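You operate a simulated robot arm through the tools that you are given. There is no shell and no other tool.

Carry out the task below with a simulated robot arm. There is one attempt and no reset: what you move stays moved.

JOB
Clamp the blue top injector from the long yellow rack and turn the bar dial to 800.
Fine: it goes into the steel holder; the letter dial goes to its letter and colour.

Only the result counts: the job must be done as asked and must still hold three seconds after the hand-in. Knocking over, shifting, dropping, spilling or breaking anything else fails it.

ROBOT AND FRAMES
A 7-joint arm with a fingered hand, fixed in place. Base frame: the origin is at the foot of the arm, x ahead of it, y to its left, z up; the work surface is at about z = 900. Lengths are in mm, angles in rad, forces in N, time in s.
With the tool pointing down near the work surface it reaches from about 360 to 700 mm from the base axis. Its first joint turns from -1.204 to 3.002 rad. Payload 3.2 kg.
The tool frame sits at the grasp point between the pads (the TCP): z along the fingers, y along the line on which they close. The tips reach 26 mm beyond it. The gripper opens to 88 mm. The gripper's body begins 30 mm behind the TCP. The gripper is a hand of 5 fingers: y runs from the thumb to the fingers, the wrist lies at [-16, -108, -172] in the tool frame.
Orientation is that of the tool frame in the base frame, as a unit quaternion [w, x, y, z]. With the fingers straight down and the wrist toward the robot, the tool's x, y and z point along [0, 1, 0], [1, 0, 0] and [0, 0, -1] of the base frame.

CONTROLS
- The arm moves only by the tool apply_moves. Its argument "targets" is a list of rows, each a list of 2 entries, a list of its own where there are three numbers: the shift along the tool's x, y, z in mm, then the turn, a rotation vector about the tool's x, y, z in rad. In form: [[[tx, ty, tz], [wx, wy, wz]], ...]. A call has 1 to 20 rows; each row shifts and turns the commanded pose from where the row before left it, along the tool's axes as they then stand. Each row takes 0.2 s and may step no farther than 50 mm and 0.15 rad from the row before; otherwise, the whole call is refused. Where a pose cannot be reached the arm comes as near as it can. A force on the tool above 40 N (or 10 N above the force at the start of the call, whichever is more), or a blocked arm, ends the call early, and 0.2 s more pass. In this call time passes only in rows, and 0.2 s behind the last. The reply holds the time, the measured pose of the TCP, the force on the tool along the base axes, the opening and the grip force, in the units named above and with some noise, with the torque about the TCP (base axes, N m) and any sound that the robot's microphone picked up.
- Cameras (640 x 400 px; columns grow to the right, rows downward): "scene" is now at [129.9, -21.2, 1458.3]; the picture's right is [-0.28, -0.96, -0.00], its down [-0.63, 0.18, -0.75] and it looks along [0.72, -0.21, -0.66] (base axes); focal length 306 px, centre (320, 200). "wrist" rides on the gripper at [67, -97, -117] in the tool frame; the picture's right is [-0.71, 0.33, -0.62], its down [-0.65, -0.65, 0.39] and it looks along [-0.28, 0.68, 0.68] (tool axes); focal length 234 px, centre (320, 200). There is no depth. A picture from a camera that has moved, and an enlarged one, comes with that camera's place and axes in the base frame and with its lens.
- capture(camera): a new picture of that camera. No time passes.
- raise_lower(by): slides the trunk up (or, below 0, down) by that many mm; the arm and the scene camera ride with it, the base frame stays. It gives what a move gives, with no picture.
- finger_targets(index, middle, ring, little, thumb_bend, thumb_turn): sets how far each is bent, from 0 (flat) to 1 (curled in); at 0.3 the hand is open as for a grip, at 0.7 the pads meet at the TCP. One left out holds its place. A second passes; each finger stops where it meets its share of the squeeze, and holds until it gets a number again. It is the only way to open and close the hand. It gives what a move gives, with no picture; readings hold the bend of each and the force on index, middle, ring, little, thumb and palm. thumb_turn goes from beside the hand (0) to across from the fingers (1), as for a grip.
- turn_head(pan, tilt): turns the head with the scene camera to pan (to the left, within 1.501 rad either way) and tilt (down, from -0.506 to 1.204), counted from straight ahead of the robot. It gives what a move gives.
- zoom(camera, box): a new picture of the part [left, top, right, bottom] of that camera's present view, enlarged. No time passes.
- job_done(): hands the job in; it is judged then, once.

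Nothing tells you positions but the pictures and the camera data. Unless the task says otherwise, let go and move clear before handing in.

The tools are called after ">>>" by a JSON object that holds its "method" and its "body". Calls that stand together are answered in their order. apply_moves: Moves the arm, as the interface text tells. Its arguments: {"type":"object","properties":{"targets":{"type":"array"}},"required":["targets"]} The other tools are called the same way: raise_lower (by) slides the trunk up or down; finger_targets (index, middle, ring, little, thumb_bend, thumb_turn) moves the fingers one by one; turn_head (pan, tilt) turns the head that bears the scene camera; capture (camera) takes a picture; zoom (camera, box) takes an enlarged picture of a part of a camera's view; job_done () hands the job in.

At the start:

```text
time_s: 0.0
tool_pos: [444.2, -77.3, 1267.9]
tcp_rot: [-0.001, 0.708, 0.707, 0.0]
contact_force: [-0.4, 0.1, -0.5]
wrist_torque: [0.02, 0.0, 0.02]
opening: 87.7
gripper_force: 0.0
shape: jaw
bend: [0.3, 0.3, 0.3, 0.3, 0.3, 0.97]
finger forces: [0.0, 0.0, 0.1, 0.0, 0.0, 0.1]
trunk travel left (down, up): [-775.0, 65.0]
head pan, tilt: [-0.279, 0.717]
```

scene: 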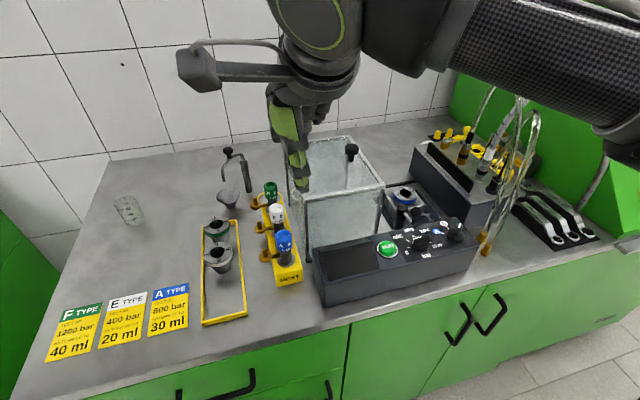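
wrist: 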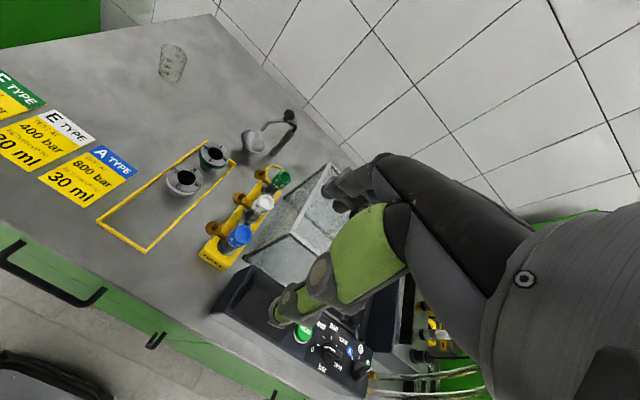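

I see a long yellow rack with three injectors (green, white, blue tops), and a test bench with dials and a steel holder. I'll look more closely before moving.

>>> {"method": "zoom", "body": {"camera": "scene", "box": [180, 140, 340, 320]}}

>>> {"method": "zoom", "body": {"camera": "scene", "box": [310, 170, 500, 310]}}

>>> {"method": "zoom", "body": {"camera": "scene", "box": [400, 100, 640, 280]}}

>>> {"method": "zoom", "body": {"camera": "wrist", "box": [180, 140, 420, 400]}}

```text
2.22 times, centred on (260, 230) of scene
camera zoom: at [129.9, -21.2, 1458.3], right [-0.28, -0.96, 0.0], down [-0.63, 0.18, -0.75], along [0.72, -0.21, -0.66], focal length 679 px, centre (453, 133)
```

zoom: 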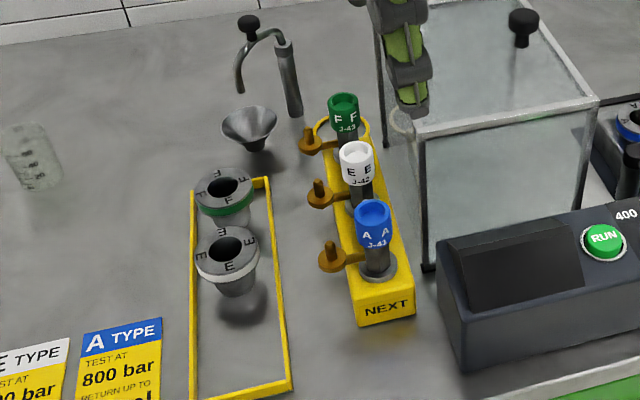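

```text
2.86 times, centred on (405, 240) of scene
camera zoom: at [129.9, -21.2, 1458.3], right [-0.28, -0.96, 0.0], down [-0.63, 0.18, -0.75], along [0.72, -0.21, -0.66], focal length 873 px, centre (77, 86)
```

zoom: 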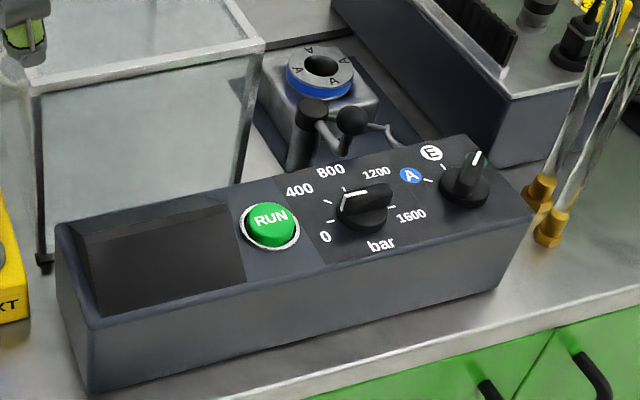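

```text
2.22 times, centred on (520, 190) of scene
camera zoom: at [129.9, -21.2, 1458.3], right [-0.28, -0.96, 0.0], down [-0.63, 0.18, -0.75], along [0.72, -0.21, -0.66], focal length 679 px, centre (-124, 222)
```

zoom: 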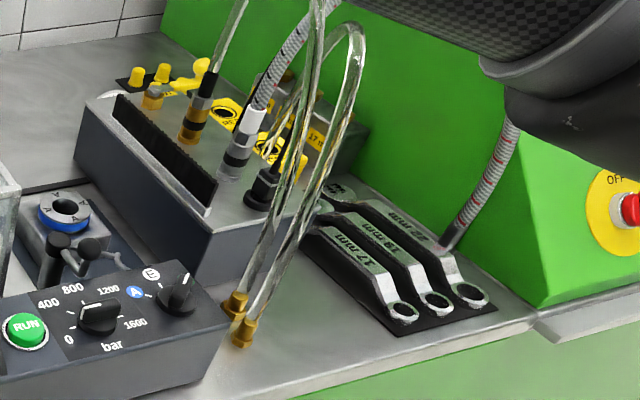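

```text
1.54 times, centred on (300, 270) of wrist
camera zoom: at [346.2, -11.4, 1383.8], right [0.33, -0.71, 0.62], down [-0.65, -0.65, -0.39], along [0.68, -0.28, -0.68], focal length 360 px, centre (351, 92)
```

zoom: 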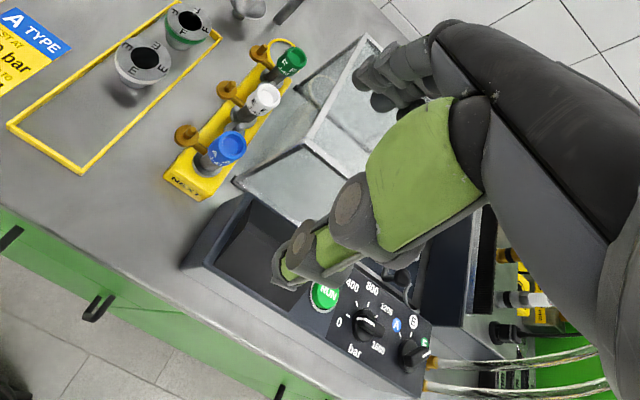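

The holder with a blue "A" adapter ring sits behind the dial console; the rack runs along x. I'll zoom in tighter on the details of the holder, dials and injectors.

>>> {"method": "zoom", "body": {"camera": "scene", "box": [370, 170, 450, 230]}}

>>> {"method": "zoom", "body": {"camera": "scene", "box": [400, 210, 480, 265]}}

>>> {"method": "zoom", "body": {"camera": "scene", "box": [240, 170, 320, 290]}}

>>> {"method": "zoom", "body": {"camera": "wrist", "box": [190, 160, 310, 280]}}

>>> {"method": "zoom", "body": {"camera": "scene", "box": [40, 270, 200, 370]}}

```text
6.67 times, centred on (410, 200) of scene
camera zoom: at [129.9, -21.2, 1458.3], right [-0.28, -0.96, 0.0], down [-0.63, 0.18, -0.75], along [0.72, -0.21, -0.66], focal length 2038 px, centre (-280, 200)
```

zoom: 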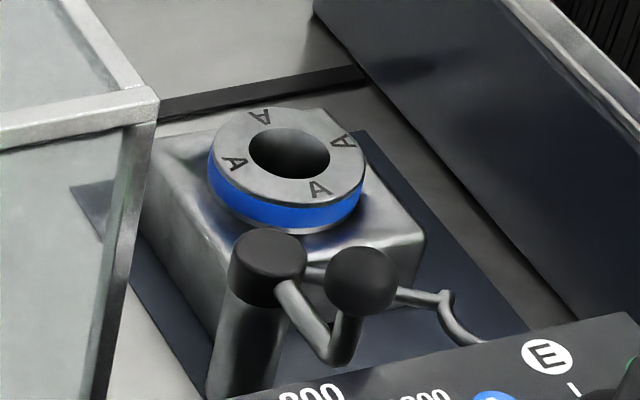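

```text
7.27 times, centred on (440, 238) of scene
camera zoom: at [129.9, -21.2, 1458.3], right [-0.28, -0.96, 0.0], down [-0.63, 0.18, -0.75], along [0.72, -0.21, -0.66], focal length 2223 px, centre (-553, -73)
```

zoom: 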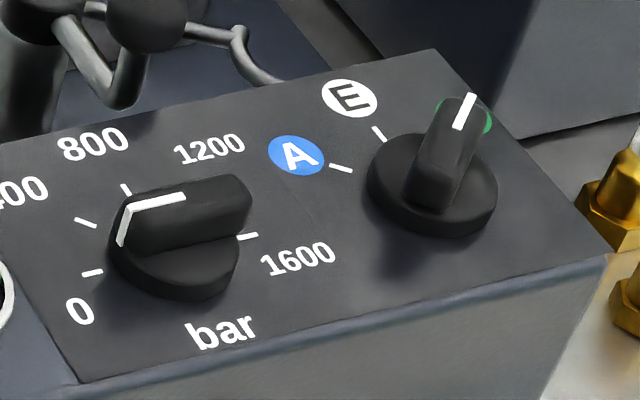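

```text
3.33 times, centred on (280, 230) of scene
camera zoom: at [129.9, -21.2, 1458.3], right [-0.28, -0.96, 0.0], down [-0.63, 0.18, -0.75], along [0.72, -0.21, -0.66], focal length 1019 px, centre (453, 100)
```

zoom: 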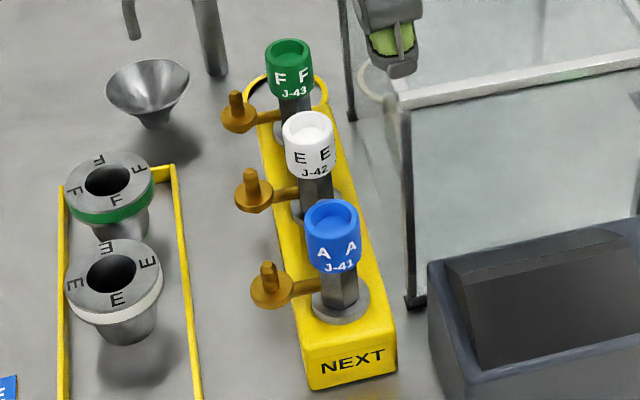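

```text
3.33 times, centred on (250, 220) of wrist
camera zoom: at [346.2, -11.4, 1383.8], right [0.33, -0.71, 0.62], down [-0.65, -0.65, -0.39], along [0.68, -0.28, -0.68], focal length 781 px, centre (553, 133)
```

zoom: 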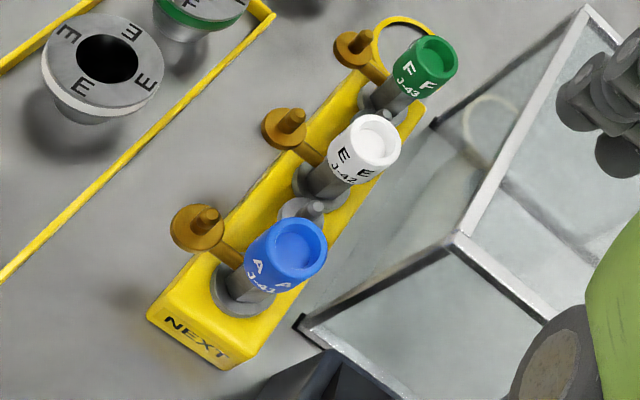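

```text
4.00 times, centred on (120, 320) of scene
camera zoom: at [129.9, -21.2, 1458.3], right [-0.28, -0.96, 0.0], down [-0.63, 0.18, -0.75], along [0.72, -0.21, -0.66], focal length 1223 px, centre (1120, -280)
```

zoom: 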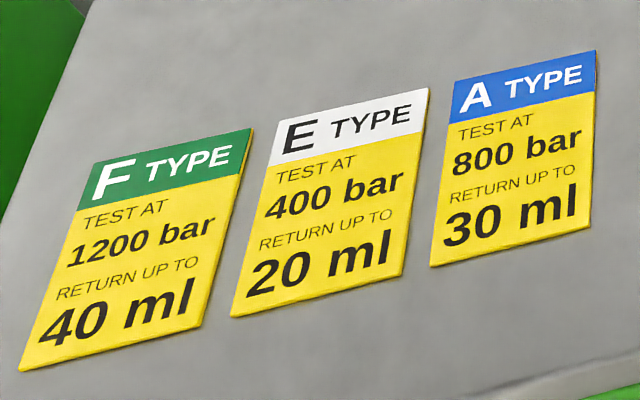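

The rack pitch is about 75 mm; the blue cap top is near (525, -63, 1031). Next I'll move high over the console to view the holder and dials with the wrist camera.

>>> {"method": "apply_moves", "body": {"targets": [[[-45, -7, 0], [0, 0, 0]], [[-45, -7, 0], [0, 0, 0]], [[-45, -7, 0], [0, 0, 0]], [[-45, -7, 0], [0, 0, 0]], [[-45, -8, 0], [0, 0, 0]], [[-45, -8, 0], [0, 0, 0]]]}}

>>> {"method": "capture", "body": {"camera": "wrist"}}

>>> {"method": "capture", "body": {"camera": "scene"}}

```text
time_s: 1.4
tool_pos: [399.1, -348.6, 1266.8]
tcp_rot: [-0.001, 0.707, 0.707, 0.001]
contact_force: [-0.4, -0.9, 0.1]
wrist_torque: [0.02, -0.01, 0.04]
opening: 87.8
gripper_force: 0.1
shape: jaw
bend: [0.3, 0.3, 0.3, 0.3, 0.3, 0.97]
finger forces: [0.0, 0.0, 0.0, 0.1, 0.1, 0.0]
trunk travel left (down, up): [-775.0, 65.0]
head pan, tilt: [-0.279, 0.717]
```

```text
taken
camera wrist: at [301.9, -283.5, 1383.4], right [0.33, -0.71, 0.62], down [-0.65, -0.65, -0.39], along [0.68, -0.28, -0.68], focal length 234 px, centre (320, 200)
```

wrist: 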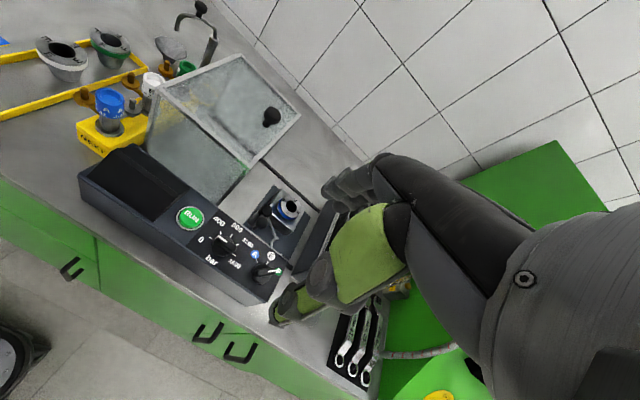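

```text
taken
camera scene: at [129.5, -23.2, 1458.3], right [-0.28, -0.96, 0.0], down [-0.63, 0.18, -0.75], along [0.72, -0.21, -0.66], focal length 306 px, centre (320, 200)
```

scene: 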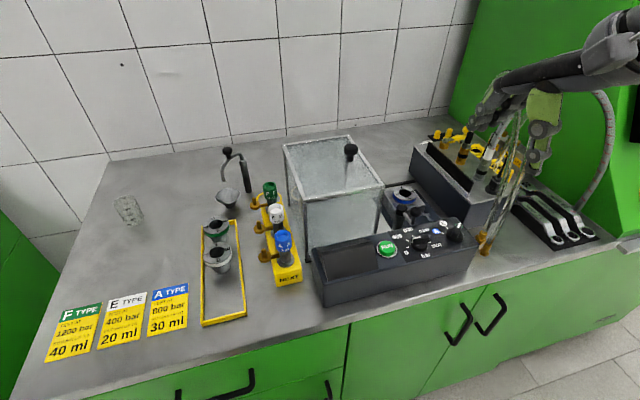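

>>> {"method": "zoom", "body": {"camera": "wrist", "box": [240, 170, 330, 260]}}

>>> {"method": "zoom", "body": {"camera": "wrist", "box": [170, 190, 300, 300]}}

>>> {"method": "zoom", "body": {"camera": "wrist", "box": [70, 60, 200, 160]}}

>>> {"method": "zoom", "body": {"camera": "scene", "box": [370, 170, 480, 270]}}

>>> {"method": "zoom", "body": {"camera": "scene", "box": [460, 20, 620, 200]}}

```text
4.44 times, centred on (285, 215) of wrist
camera zoom: at [301.9, -283.5, 1383.4], right [0.33, -0.71, 0.62], down [-0.65, -0.65, -0.39], along [0.68, -0.28, -0.68], focal length 1041 px, centre (476, 133)
```

zoom: 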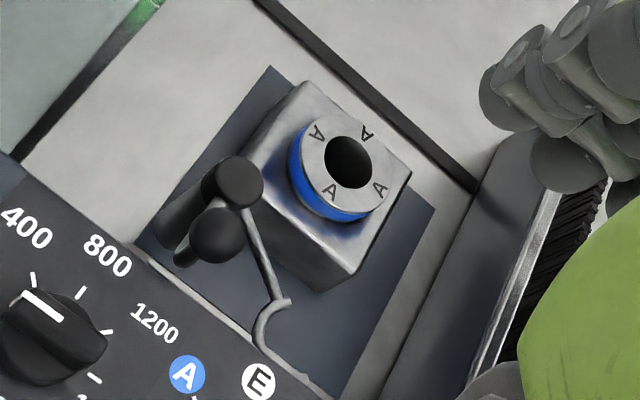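

```text
3.64 times, centred on (235, 245) of wrist
camera zoom: at [301.9, -283.5, 1383.4], right [0.33, -0.71, 0.62], down [-0.65, -0.65, -0.39], along [0.68, -0.28, -0.68], focal length 852 px, centre (629, 36)
```

zoom: 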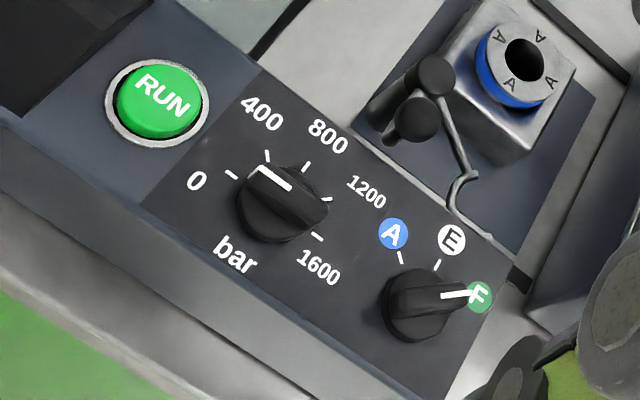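

```text
4.00 times, centred on (135, 110) of wrist
camera zoom: at [301.9, -283.5, 1383.4], right [0.33, -0.71, 0.62], down [-0.65, -0.65, -0.39], along [0.68, -0.28, -0.68], focal length 937 px, centre (1060, 560)
```

zoom: 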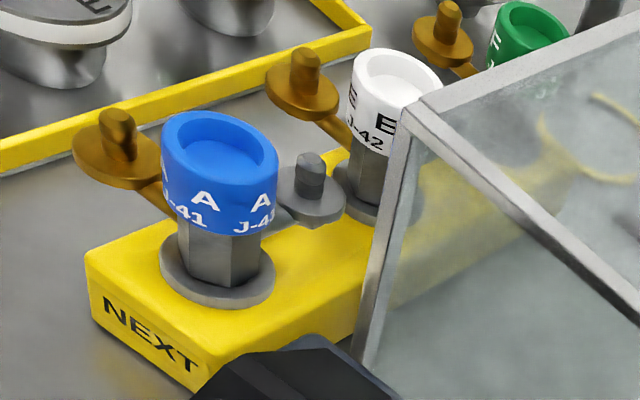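

```text
4.00 times, centred on (425, 220) of scene
camera zoom: at [129.5, -23.2, 1458.3], right [-0.28, -0.96, 0.0], down [-0.63, 0.18, -0.75], along [0.72, -0.21, -0.66], focal length 1223 px, centre (-100, 120)
```

zoom: 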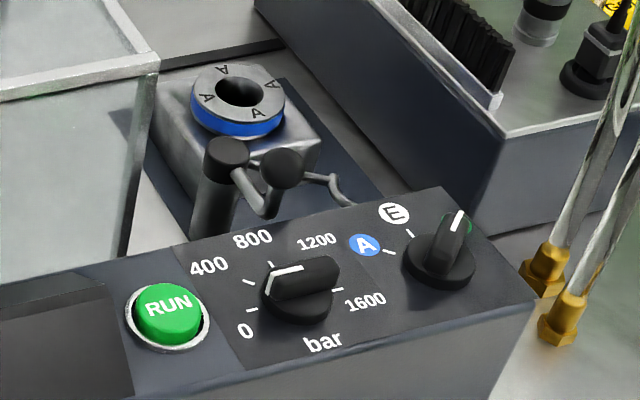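

```text
2.22 times, centred on (540, 110) of scene
camera zoom: at [129.5, -23.2, 1458.3], right [-0.28, -0.96, 0.0], down [-0.63, 0.18, -0.75], along [0.72, -0.21, -0.66], focal length 679 px, centre (-169, 400)
```

zoom: 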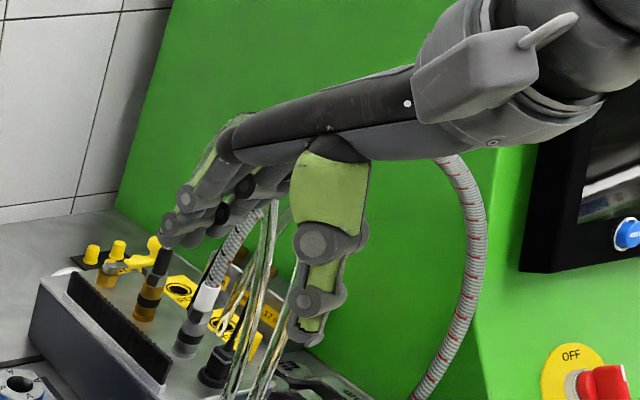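

The holder hole is at about (654,-403,950), the clamp post at (595,-359), its ball handle at (538,-357,999), the bar dial at (468,-330) and the letter dial at (468,-414). I'll study the hand's finger layout before acting.

>>> {"method": "zoom", "body": {"camera": "wrist", "box": [250, 140, 450, 340]}}

>>> {"method": "zoom", "body": {"camera": "scene", "box": [490, 60, 600, 170]}}

>>> {"method": "finger_targets", "body": {"index": 0.3, "middle": 1, "ring": 1, "little": 1}}

>>> {"method": "zoom", "body": {"camera": "wrist", "box": [250, 140, 450, 340]}}

>>> {"method": "zoom", "body": {"camera": "scene", "box": [490, 60, 600, 170]}}

```text
2.00 times, centred on (350, 240) of wrist
camera zoom: at [301.9, -283.5, 1383.4], right [0.33, -0.71, 0.62], down [-0.65, -0.65, -0.39], along [0.68, -0.28, -0.68], focal length 468 px, centre (260, 120)
```

zoom: 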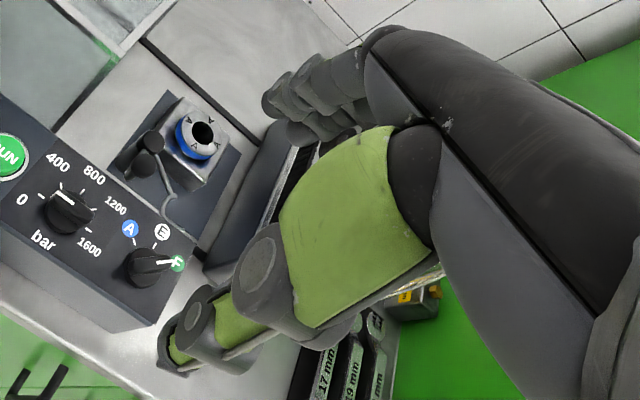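

```text
3.64 times, centred on (545, 115) of scene
camera zoom: at [129.5, -23.2, 1458.3], right [-0.28, -0.96, 0.0], down [-0.63, 0.18, -0.75], along [0.72, -0.21, -0.66], focal length 1112 px, centre (-498, 509)
```

zoom: 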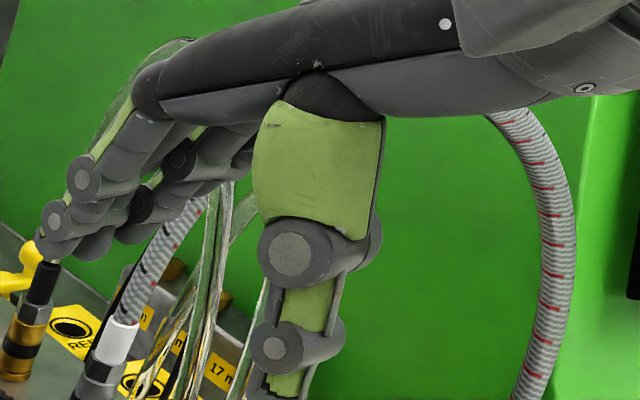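

```text
time_s: 2.4
tool_pos: [400.5, -346.9, 1267.6]
tcp_rot: [0.0, 0.707, 0.707, -0.001]
contact_force: [0.6, -0.6, -0.4]
wrist_torque: [0.03, -0.03, -0.01]
opening: 87.7
gripper_force: 0.0
shape: fingers
bend: [0.3, 1.0, 1.0, 1.0, 0.3, 0.97]
finger forces: [0.1, 0.1, 0.0, 0.0, 0.0, 0.1]
trunk travel left (down, up): [-775.0, 65.0]
head pan, tilt: [-0.279, 0.717]
```

```text
2.00 times, centred on (350, 240) of wrist
camera zoom: at [302.3, -281.1, 1383.9], right [0.33, -0.71, 0.62], down [-0.65, -0.65, -0.39], along [0.68, -0.28, -0.68], focal length 468 px, centre (260, 120)
```

zoom: 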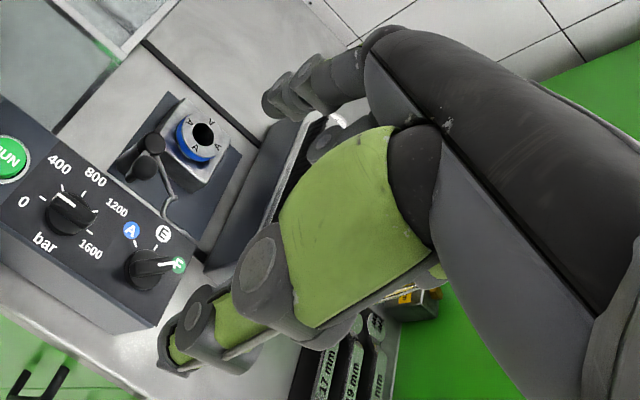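

```text
3.64 times, centred on (545, 115) of scene
camera zoom: at [129.9, -21.4, 1458.3], right [-0.28, -0.96, 0.0], down [-0.63, 0.18, -0.75], along [0.72, -0.21, -0.66], focal length 1112 px, centre (-498, 509)
```

zoom: 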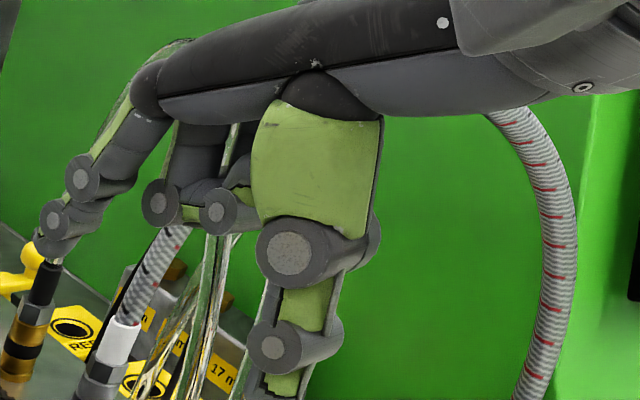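

Index finger lies nearly in line with the thumb. I'll pinch index and thumb in free air to see where the pads meet relative to the TCP.

>>> {"method": "finger_targets", "body": {"index": 0.68, "thumb_bend": 0.68}}

>>> {"method": "zoom", "body": {"camera": "wrist", "box": [250, 140, 450, 340]}}

>>> {"method": "zoom", "body": {"camera": "scene", "box": [490, 60, 600, 170]}}

```text
time_s: 3.4
tool_pos: [399.8, -347.2, 1266.8]
tcp_rot: [-0.001, 0.707, 0.707, 0.0]
contact_force: [-0.4, 0.3, -0.9]
wrist_torque: [-0.03, 0.0, 0.03]
opening: 7.5
gripper_force: 0.0
shape: fingers
bend: [0.68, 1.0, 1.0, 1.0, 0.68, 0.97]
finger forces: [0.0, 0.0, 0.0, 0.0, 0.0, 0.0]
trunk travel left (down, up): [-775.0, 65.0]
head pan, tilt: [-0.279, 0.717]
```

```text
2.00 times, centred on (350, 240) of wrist
camera zoom: at [302.4, -280.9, 1384.0], right [0.33, -0.71, 0.62], down [-0.65, -0.65, -0.39], along [0.68, -0.28, -0.68], focal length 468 px, centre (260, 120)
```

zoom: 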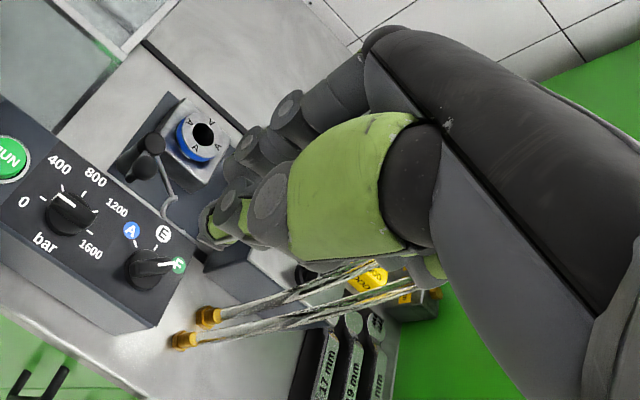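

```text
3.64 times, centred on (545, 115) of scene
camera zoom: at [129.9, -21.3, 1458.3], right [-0.28, -0.96, 0.0], down [-0.63, 0.18, -0.75], along [0.72, -0.21, -0.66], focal length 1112 px, centre (-498, 509)
```

zoom: 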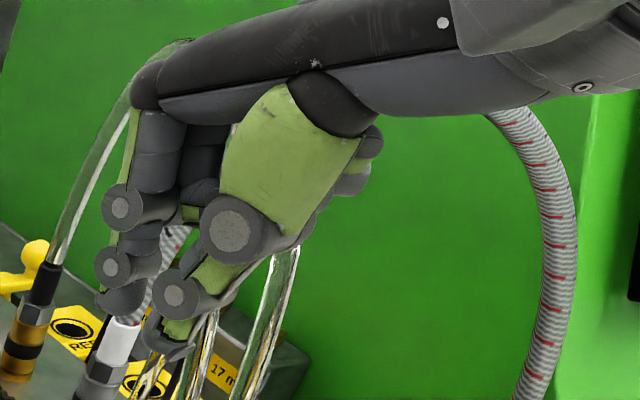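

The thumb opposes the gap between index and middle, so I'll grip the cap with index, middle and thumb with the others curled. First I'll test reach above the holder with a -45° yaw, staying high.

>>> {"method": "apply_moves", "body": {"targets": [[[0, 0, 0], [0, 0, 0.131]], [[0, 0, 0], [0, 0, 0.131]], [[0, 0, 0], [0, 0, 0.131]], [[0, 0, 0], [0, 0, 0.131]], [[0, 0, 0], [0, 0, 0.131]], [[0, 0, 0], [0, 0, 0.131]], [[23.3, 36.5, 19.5], [0, 0, 0]], [[23.3, 36.5, 19.5], [0, 0, 0]], [[23.3, 36.5, 19.5], [0, 0, 0]], [[23.3, 36.5, 19.5], [0, 0, 0]]]}}

>>> {"method": "capture", "body": {"camera": "scene"}}

>>> {"method": "capture", "body": {"camera": "wrist"}}

```text
time_s: 5.6
tool_pos: [572.7, -384.1, 1188.9]
tcp_rot: [0.0, 0.924, 0.382, -0.001]
contact_force: [0.9, 0.8, -0.8]
wrist_torque: [-0.04, 0.01, 0.03]
opening: 7.7
gripper_force: 0.0
shape: fingers
bend: [0.68, 1.0, 1.0, 1.0, 0.68, 0.97]
finger forces: [0.0, 0.0, 0.1, 0.0, 0.0, 0.0]
trunk travel left (down, up): [-775.0, 65.0]
head pan, tilt: [-0.279, 0.717]
```

```text
taken
camera scene: at [133.5, -20.7, 1458.0], right [-0.28, -0.96, 0.0], down [-0.63, 0.18, -0.75], along [0.72, -0.21, -0.66], focal length 306 px, centre (320, 200)
```

scene: 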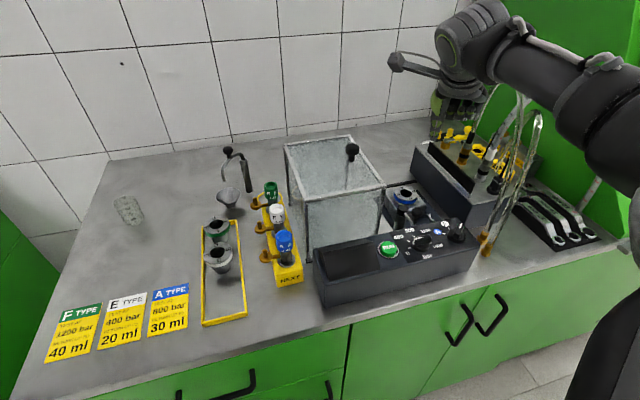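

```text
taken
camera wrist: at [551.8, -268.4, 1305.0], right [-0.27, -0.73, 0.63], down [-0.92, 0.0, -0.39], along [0.28, -0.68, -0.68], focal length 234 px, centre (320, 200)
```

wrist: 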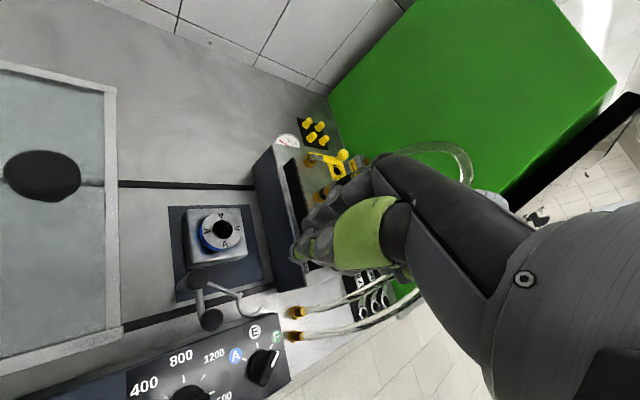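

Reach is fine so far. I'll look right to check the forearm's clearance to the hoses.

>>> {"method": "turn_head", "body": {"pan": -0.8, "tilt": 0.5}}

>>> {"method": "capture", "body": {"camera": "scene"}}

>>> {"method": "zoom", "body": {"camera": "wrist", "box": [100, 180, 320, 400]}}

```text
time_s: 6.5
tool_pos: [570.0, -384.1, 1190.2]
tcp_rot: [0.0, 0.924, 0.382, 0.0]
contact_force: [-0.1, 0.4, 0.2]
wrist_torque: [0.0, 0.02, -0.03]
opening: 7.7
gripper_force: 0.1
shape: fingers
bend: [0.68, 1.0, 1.0, 1.0, 0.68, 0.97]
finger forces: [0.0, 0.0, 0.0, 0.1, 0.0, 0.0]
trunk travel left (down, up): [-775.0, 65.0]
head pan, tilt: [-0.799, 0.499]
```

```text
taken
camera scene: at [112.8, -63.1, 1477.5], right [-0.72, -0.7, 0.0], down [-0.33, 0.34, -0.88], along [0.61, -0.63, -0.48], focal length 306 px, centre (320, 200)
```

scene: 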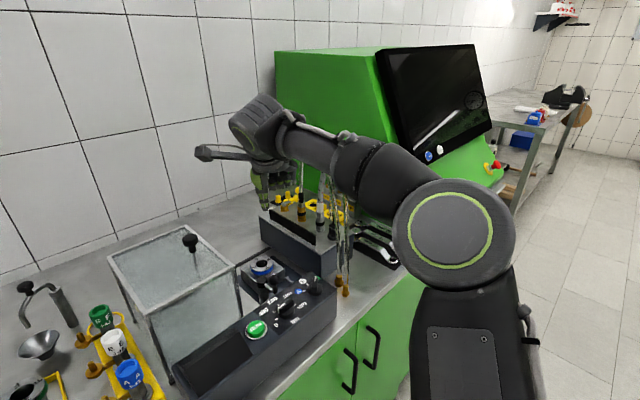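

```text
1.82 times, centred on (210, 290) of wrist
camera zoom: at [548.2, -268.7, 1306.2], right [-0.27, -0.73, 0.62], down [-0.92, 0.0, -0.39], along [0.28, -0.68, -0.68], focal length 426 px, centre (520, 36)
```

zoom: 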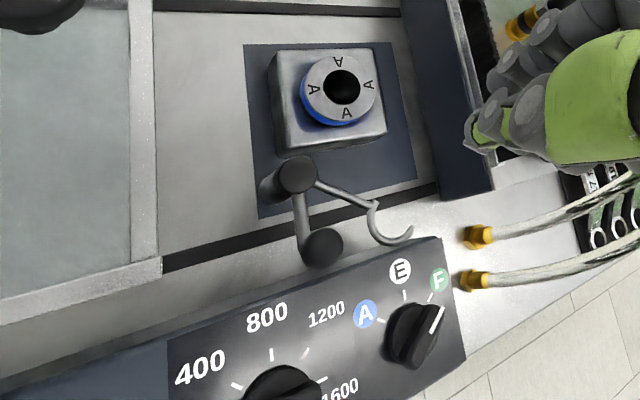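

Clearances look good: the forearm runs well left of the hoses. I continue the reach test to a point over the holder.

>>> {"method": "apply_moves", "body": {"targets": [[[15.3, 24.3, 13.3], [0, 0, 0]], [[15.3, 24.3, 13.3], [0, 0, 0]], [[15.3, 24.3, 13.3], [0, 0, 0]], [[0, 0, 25], [0, 0, 0]], [[0, 0, 25], [0, 0, 0]]]}}

>>> {"method": "capture", "body": {"camera": "scene"}}

>>> {"method": "capture", "body": {"camera": "wrist"}}

```text
time_s: 7.8
tool_pos: [654.0, -403.7, 1098.9]
tcp_rot: [-0.001, 0.924, 0.382, 0.0]
contact_force: [0.7, -0.3, -1.5]
wrist_torque: [-0.03, 0.02, 0.03]
opening: 7.2
gripper_force: 0.0
shape: fingers
bend: [0.68, 1.0, 1.0, 1.0, 0.68, 0.97]
finger forces: [0.0, 0.0, 0.1, 0.1, 0.0, 0.0]
trunk travel left (down, up): [-775.0, 65.0]
head pan, tilt: [-0.799, 0.499]
```

```text
taken
camera scene: at [113.5, -63.3, 1477.5], right [-0.72, -0.7, 0.0], down [-0.33, 0.34, -0.88], along [0.61, -0.63, -0.48], focal length 306 px, centre (320, 200)
```

scene: 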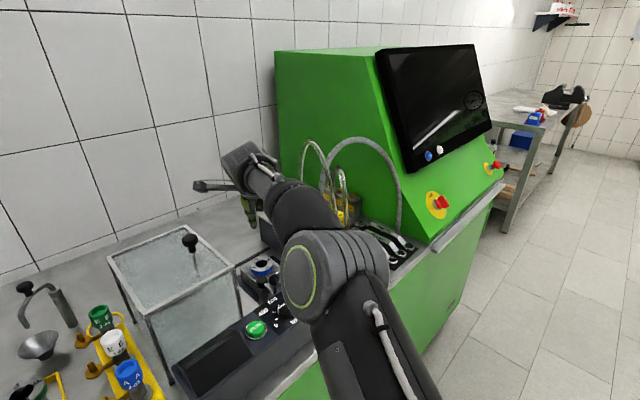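

```text
taken
camera wrist: at [632.3, -288.5, 1215.4], right [-0.27, -0.74, 0.62], down [-0.92, 0.0, -0.39], along [0.28, -0.68, -0.68], focal length 234 px, centre (320, 200)
```

wrist: 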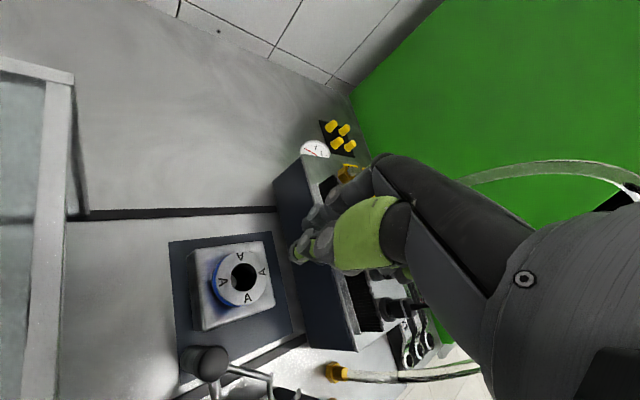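

The pose over the holder is reachable. I'll measure the hole position precisely from here.

>>> {"method": "zoom", "body": {"camera": "wrist", "box": [170, 220, 300, 350]}}

>>> {"method": "zoom", "body": {"camera": "scene", "box": [220, 230, 320, 330]}}

>>> {"method": "zoom", "body": {"camera": "wrist", "box": [170, 320, 300, 400]}}

>>> {"method": "zoom", "body": {"camera": "scene", "box": [70, 280, 200, 400]}}

```text
3.08 times, centred on (235, 285) of wrist
camera zoom: at [632.3, -288.5, 1215.4], right [-0.27, -0.74, 0.62], down [-0.92, 0.0, -0.39], along [0.28, -0.68, -0.68], focal length 720 px, centre (582, -62)
```

zoom: 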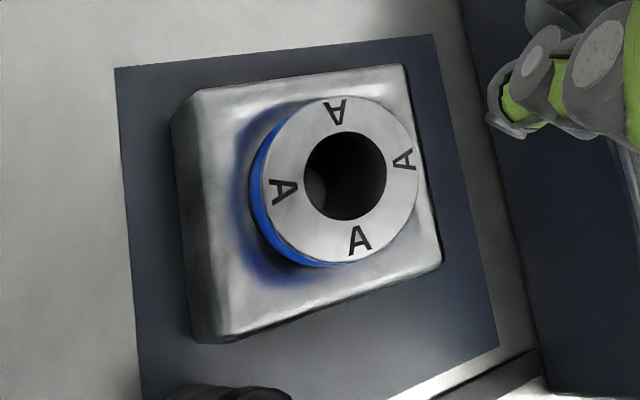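

```text
4.00 times, centred on (270, 280) of scene
camera zoom: at [113.5, -63.3, 1477.5], right [-0.72, -0.7, 0.0], down [-0.33, 0.34, -0.88], along [0.61, -0.63, -0.48], focal length 1223 px, centre (520, -120)
```

zoom: 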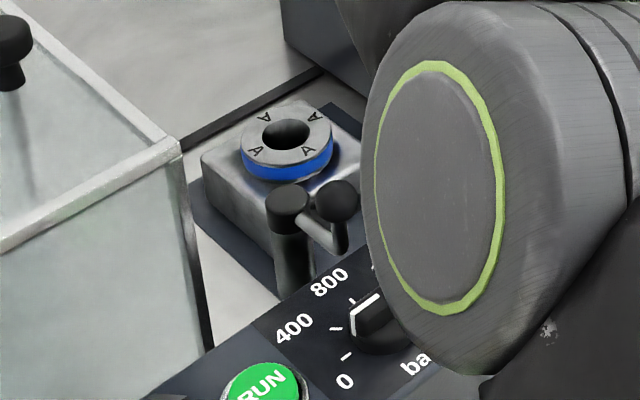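

```text
4.92 times, centred on (235, 360) of wrist
camera zoom: at [632.3, -288.5, 1215.4], right [-0.27, -0.74, 0.62], down [-0.92, 0.0, -0.39], along [0.28, -0.68, -0.68], focal length 1153 px, centre (738, -588)
```

zoom: 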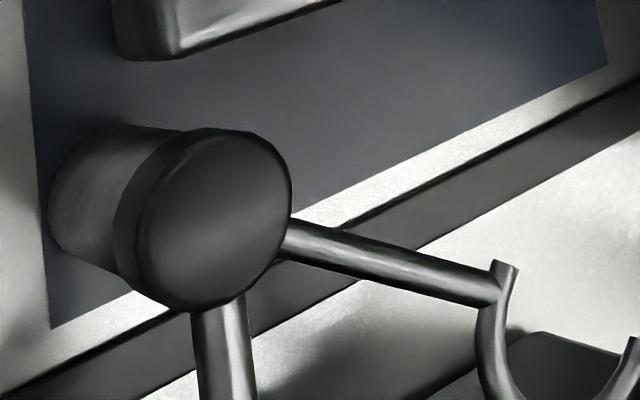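

```text
3.33 times, centred on (135, 340) of scene
camera zoom: at [113.5, -63.3, 1477.5], right [-0.72, -0.7, 0.0], down [-0.33, 0.34, -0.88], along [0.61, -0.63, -0.48], focal length 1019 px, centre (937, -267)
```

zoom: 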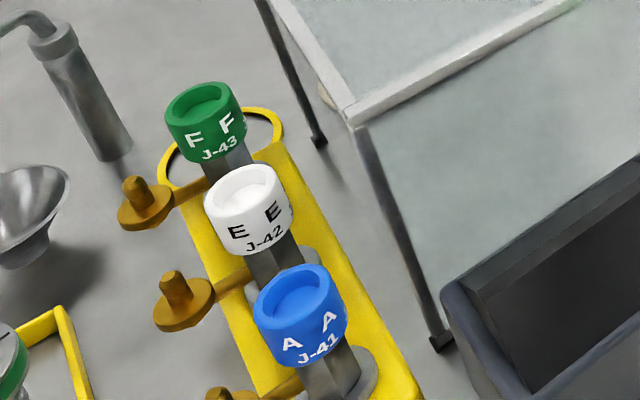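

Hole centre is about (649,-400,956). Now I'll rise, cross above the tank back to the rack keeping the -45° yaw, and set the fingers to a moderate opening.

>>> {"method": "apply_moves", "body": {"targets": [[[0, 0, -45], [0, 0, 0]], [[0, 0, -45], [0, 0, 0]], [[0, 0, -45], [0, 0, 0]], [[18.75, -41.5, 0], [0, 0, 0]], [[18.75, -41.5, 0], [0, 0, 0]], [[18.75, -41.5, 0], [0, 0, 0]], [[18.75, -41.5, 0], [0, 0, 0]], [[18.75, -41.5, 0], [0, 0, 0]], [[18.75, -41.5, 0], [0, 0, 0]], [[18.75, -41.5, 0], [0, 0, 0]], [[18.75, -41.5, 0], [0, 0, 0]], [[0, 0, 45], [0, 0, 0]], [[0, 0, 45], [0, 0, 0]]]}}

>>> {"method": "finger_targets", "body": {"index": 0.42, "middle": 0.42, "thumb_bend": 0.42, "ring": 1, "little": 1}}

>>> {"method": "turn_head", "body": {"pan": 0.0, "tilt": 0.8}}

>>> {"method": "capture", "body": {"camera": "wrist"}}

>>> {"method": "capture", "body": {"camera": "scene"}}

```text
time_s: 10.6
tool_pos: [511.8, -41.8, 1123.7]
tcp_rot: [-0.001, 0.924, 0.382, 0.0]
contact_force: [0.4, 0.3, 0.0]
wrist_torque: [-0.02, 0.02, 0.03]
opening: 7.5
gripper_force: 0.1
shape: fingers
bend: [0.68, 1.0, 1.0, 1.0, 0.68, 0.97]
finger forces: [0.0, 0.0, 0.0, 0.0, 0.1, 0.0]
out of reach, approached as far as the arm can: row 2, 3, 10
trunk travel left (down, up): [-775.0, 65.0]
head pan, tilt: [-0.799, 0.499]
```

```text
time_s: 11.6
tool_pos: [511.0, -42.7, 1124.3]
tcp_rot: [0.0, 0.924, 0.382, 0.0]
contact_force: [0.3, -0.2, -0.5]
wrist_torque: [-0.02, -0.02, -0.02]
opening: 62.2
gripper_force: 0.0
shape: fingers
bend: [0.42, 0.42, 1.0, 1.0, 0.42, 0.97]
finger forces: [0.0, 0.1, 0.0, 0.0, 0.0, 0.1]
trunk travel left (down, up): [-775.0, 65.0]
head pan, tilt: [-0.799, 0.499]
```

```text
time_s: 12.7
tool_pos: [511.0, -41.8, 1125.7]
tcp_rot: [0.0, 0.924, 0.382, -0.001]
contact_force: [0.3, 0.6, 0.7]
wrist_torque: [-0.01, 0.0, -0.01]
opening: 62.2
gripper_force: 0.1
shape: fingers
bend: [0.42, 0.42, 1.0, 1.0, 0.42, 0.97]
finger forces: [0.0, 0.0, 0.0, 0.0, 0.0, 0.0]
trunk travel left (down, up): [-775.0, 65.0]
head pan, tilt: [0.0, 0.799]
```

```text
taken
camera wrist: at [489.0, 73.1, 1241.3], right [-0.27, -0.73, 0.62], down [-0.92, 0.0, -0.39], along [0.28, -0.68, -0.68], focal length 234 px, centre (320, 200)
```

wrist: 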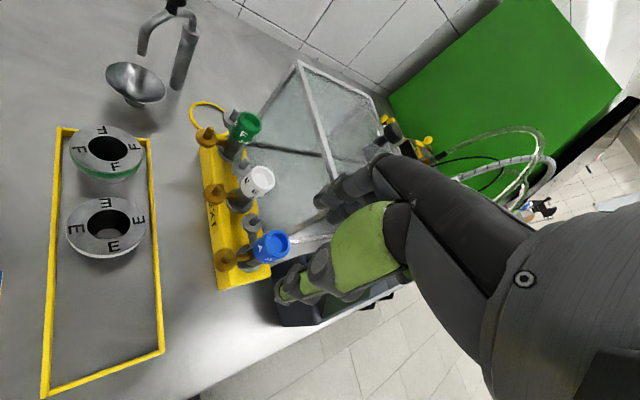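

```text
taken
camera scene: at [129.7, 2.0, 1451.6], right [0.0, -1.0, 0.0], down [-0.72, 0.0, -0.7], along [0.7, 0.0, -0.72], focal length 306 px, centre (320, 200)
```

scene: 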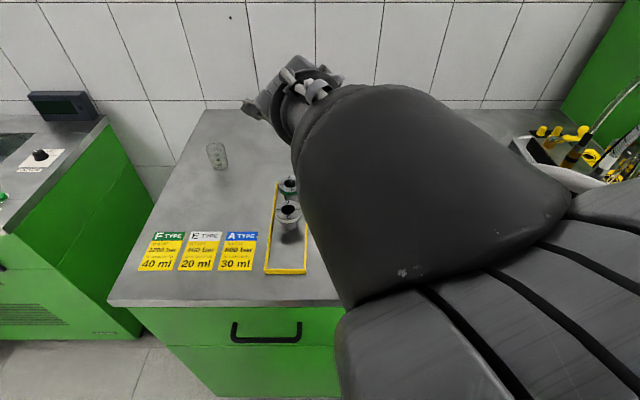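

The arm now blocks the head view, so I'll use the wrist camera on the blue cap.

>>> {"method": "zoom", "body": {"camera": "wrist", "box": [190, 140, 350, 300]}}

>>> {"method": "zoom", "body": {"camera": "wrist", "box": [240, 140, 420, 320]}}

```text
2.50 times, centred on (270, 220) of wrist
camera zoom: at [489.0, 73.1, 1241.3], right [-0.27, -0.73, 0.62], down [-0.92, 0.0, -0.39], along [0.28, -0.68, -0.68], focal length 585 px, centre (445, 150)
```

zoom: 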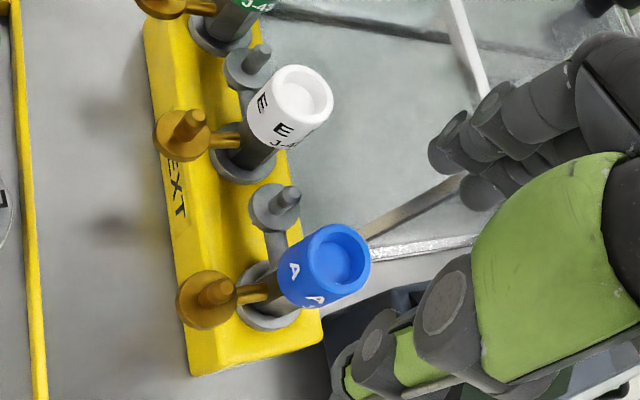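

```text
2.22 times, centred on (330, 230) of wrist
camera zoom: at [489.0, 73.1, 1241.3], right [-0.27, -0.73, 0.62], down [-0.92, 0.0, -0.39], along [0.28, -0.68, -0.68], focal length 520 px, centre (298, 133)
```

zoom: 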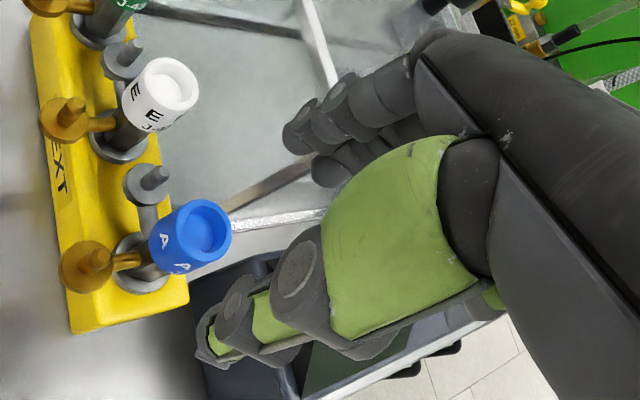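

The injector has an orange arm (+y) and grey arm (+x), and the tank corner at about (552,-113) would foul the hand at this yaw. I'll rise a little and rotate to +45° yaw, which keeps the fingers clear of tank and white injector.

>>> {"method": "apply_moves", "body": {"targets": [[[0, 0, -40], [0, 0, 0]], [[0, 0, 0], [0, 0, -0.131]], [[0, 0, 0], [0, 0, -0.131]], [[0, 0, 0], [0, 0, -0.131]], [[0, 0, 0], [0, 0, -0.131]], [[0, 0, 0], [0, 0, -0.131]], [[0, 0, 0], [0, 0, -0.131]], [[0, 0, 0], [0, 0, -0.131]], [[0, 0, 0], [0, 0, -0.131]], [[0, 0, 0], [0, 0, -0.131]], [[0, 0, 0], [0, 0, -0.131]], [[0, 0, 0], [0, 0, -0.131]], [[0, 0, 0], [0, 0, -0.131]]]}}

>>> {"method": "capture", "body": {"camera": "wrist"}}

>>> {"method": "turn_head", "body": {"pan": -0.25, "tilt": 0.75}}

>>> {"method": "capture", "body": {"camera": "scene"}}

```text
time_s: 15.5
tool_pos: [511.5, -43.3, 1164.4]
tcp_rot: [0.0, 0.382, 0.924, -0.001]
contact_force: [-0.2, -0.7, -0.4]
wrist_torque: [0.01, 0.02, 0.02]
opening: 62.4
gripper_force: 0.0
shape: fingers
bend: [0.42, 0.42, 1.0, 1.0, 0.42, 0.97]
finger forces: [0.0, 0.0, 0.0, 0.0, 0.0, 0.0]
trunk travel left (down, up): [-775.0, 65.0]
head pan, tilt: [0.0, 0.799]
```

```text
taken
camera wrist: at [395.1, -66.0, 1281.2], right [0.74, -0.26, 0.62], down [0.0, -0.92, -0.39], along [0.68, 0.29, -0.68], focal length 234 px, centre (320, 200)
```

wrist: 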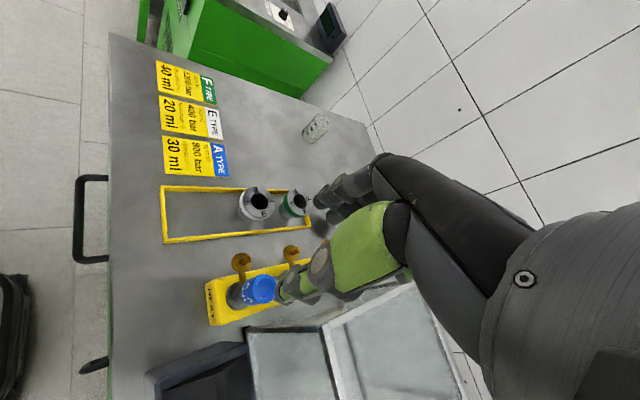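

```text
time_s: 16.2
tool_pos: [510.7, -42.9, 1166.0]
tcp_rot: [0.0, 0.383, 0.924, -0.001]
contact_force: [0.4, 0.2, 0.1]
wrist_torque: [-0.02, 0.04, 0.05]
opening: 62.3
gripper_force: 0.0
shape: fingers
bend: [0.42, 0.42, 1.0, 1.0, 0.42, 0.97]
finger forces: [0.1, 0.0, 0.0, 0.0, 0.0, 0.1]
trunk travel left (down, up): [-775.0, 65.0]
head pan, tilt: [-0.25, 0.75]
```

```text
taken
camera scene: at [129.2, -18.2, 1455.6], right [-0.25, -0.97, 0.0], down [-0.66, 0.17, -0.73], along [0.71, -0.18, -0.68], focal length 306 px, centre (320, 200)
```

scene: 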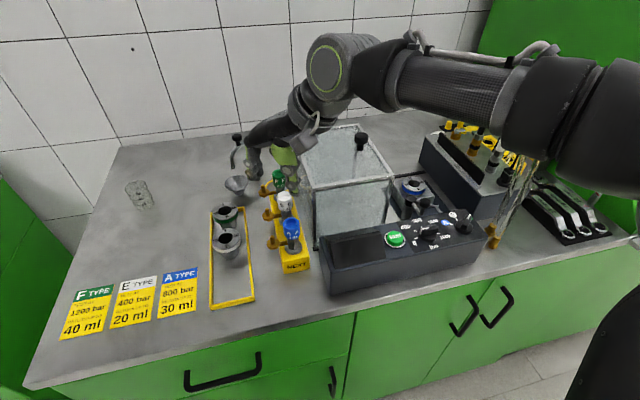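

>>> {"method": "zoom", "body": {"camera": "wrist", "box": [190, 220, 350, 340]}}

>>> {"method": "zoom", "body": {"camera": "scene", "box": [230, 110, 370, 280]}}

```text
3.33 times, centred on (270, 280) of wrist
camera zoom: at [394.4, -65.1, 1281.6], right [0.73, -0.27, 0.62], down [0.0, -0.92, -0.39], along [0.68, 0.28, -0.68], focal length 781 px, centre (487, -67)
```

zoom: 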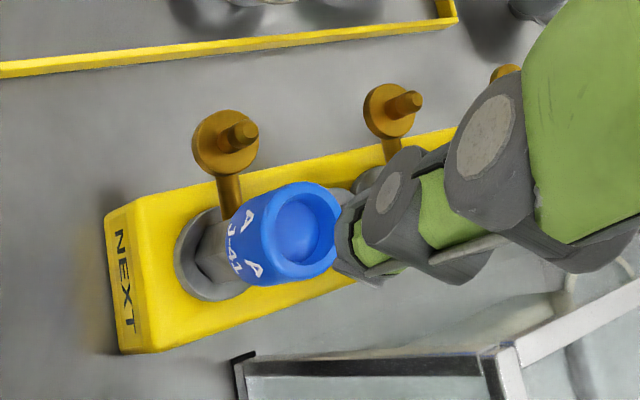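

```text
2.35 times, centred on (300, 195) of scene
camera zoom: at [129.2, -18.2, 1455.6], right [-0.25, -0.97, 0.0], down [-0.66, 0.17, -0.73], along [0.71, -0.18, -0.68], focal length 719 px, centre (367, 212)
```

zoom: 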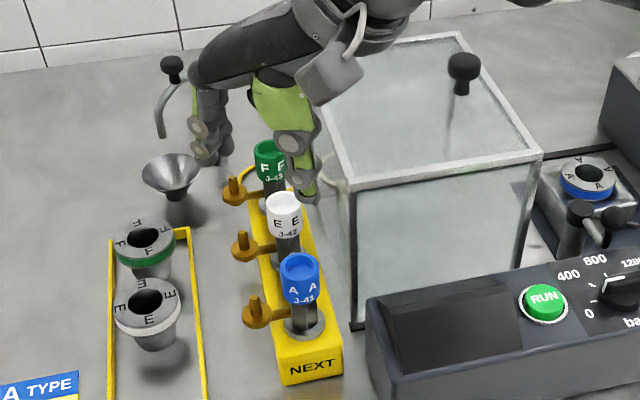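

Combined views put the cap axis near (527,-64). I'll move above it and descend partway, then recheck.

>>> {"method": "apply_moves", "body": {"targets": [[[-13.2, -2, 0], [0, 0, 0]], [[-13.3, -2, 0], [0, 0, 0]], [[0, 0, 40], [0, 0, 0]], [[0, 0, 40], [0, 0, 0]]]}}

>>> {"method": "zoom", "body": {"camera": "wrist", "box": [190, 180, 390, 380]}}

>>> {"method": "zoom", "body": {"camera": "scene", "box": [230, 130, 370, 290]}}

```text
time_s: 17.2
tool_pos: [528.4, -63.0, 1083.0]
tcp_rot: [0.0, 0.383, 0.924, 0.0]
contact_force: [-0.5, -0.4, -0.3]
wrist_torque: [0.0, 0.04, -0.01]
opening: 62.6
gripper_force: 0.1
shape: fingers
bend: [0.42, 0.42, 1.0, 1.0, 0.42, 0.97]
finger forces: [0.1, 0.0, 0.1, 0.0, 0.0, 0.1]
trunk travel left (down, up): [-775.0, 65.0]
head pan, tilt: [-0.25, 0.75]
```

```text
2.00 times, centred on (290, 280) of wrist
camera zoom: at [412.0, -85.9, 1200.8], right [0.74, -0.27, 0.62], down [0.0, -0.92, -0.39], along [0.68, 0.28, -0.68], focal length 468 px, centre (380, 40)
```

zoom: 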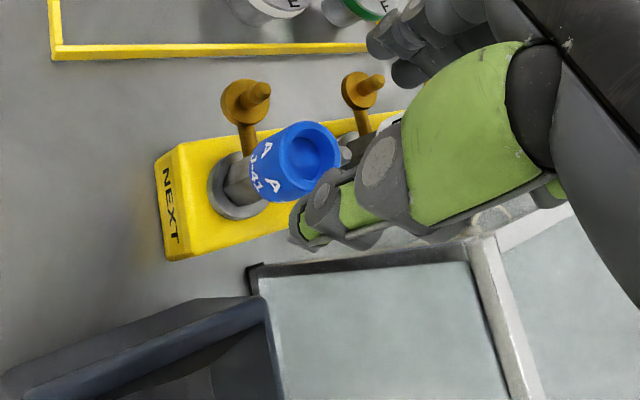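

```text
2.50 times, centred on (300, 210) of scene
camera zoom: at [130.3, -18.6, 1455.6], right [-0.25, -0.97, 0.0], down [-0.66, 0.17, -0.73], along [0.71, -0.18, -0.68], focal length 764 px, centre (370, 175)
```

zoom: 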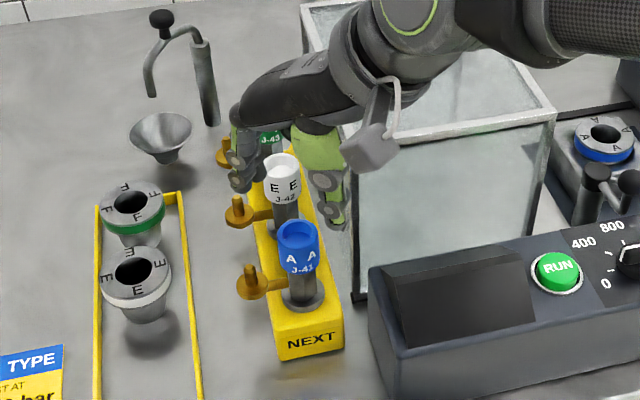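

Cap axis is near (527,-64.5) with top at about z=1026. I'll descend in steps and check clearance to the tank, orange arm and white injector.

>>> {"method": "apply_moves", "body": {"targets": [[[0, -1.8, 15], [0, 0, 0]], [[0, 0, 15], [0, 0, 0]]]}}

>>> {"method": "capture", "body": {"camera": "wrist"}}

>>> {"method": "zoom", "body": {"camera": "scene", "box": [250, 140, 350, 260]}}

```text
time_s: 17.9
tool_pos: [526.0, -66.3, 1055.6]
tcp_rot: [0.0, 0.383, 0.924, 0.0]
contact_force: [-0.6, 0.8, 0.0]
wrist_torque: [0.05, 0.0, -0.04]
opening: 62.6
gripper_force: 0.1
shape: fingers
bend: [0.42, 0.42, 1.0, 1.0, 0.42, 0.97]
finger forces: [0.0, 0.0, 0.1, 0.0, 0.0, 0.0]
trunk travel left (down, up): [-775.0, 65.0]
head pan, tilt: [-0.25, 0.75]
```

```text
taken
camera wrist: at [409.8, -87.6, 1170.9], right [0.74, -0.27, 0.62], down [0.0, -0.92, -0.39], along [0.68, 0.28, -0.68], focal length 234 px, centre (320, 200)
```

wrist: 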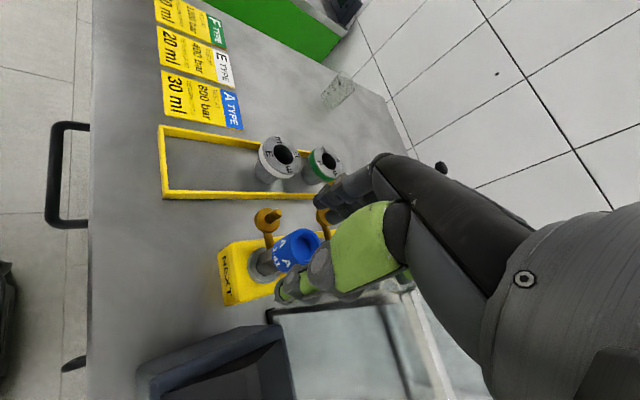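

```text
3.33 times, centred on (300, 200) of scene
camera zoom: at [129.7, -18.5, 1455.6], right [-0.25, -0.97, 0.0], down [-0.66, 0.17, -0.73], along [0.71, -0.18, -0.68], focal length 1019 px, centre (387, 200)
```

zoom: 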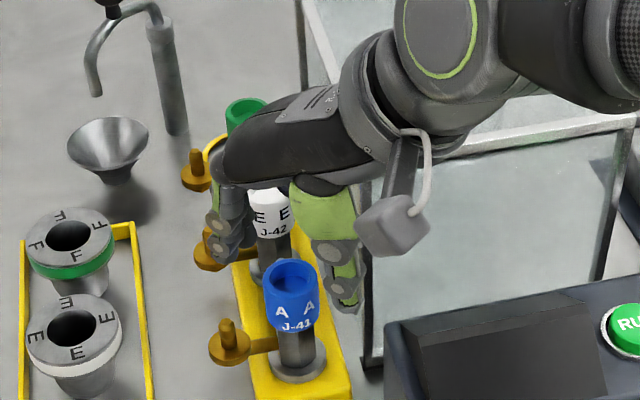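

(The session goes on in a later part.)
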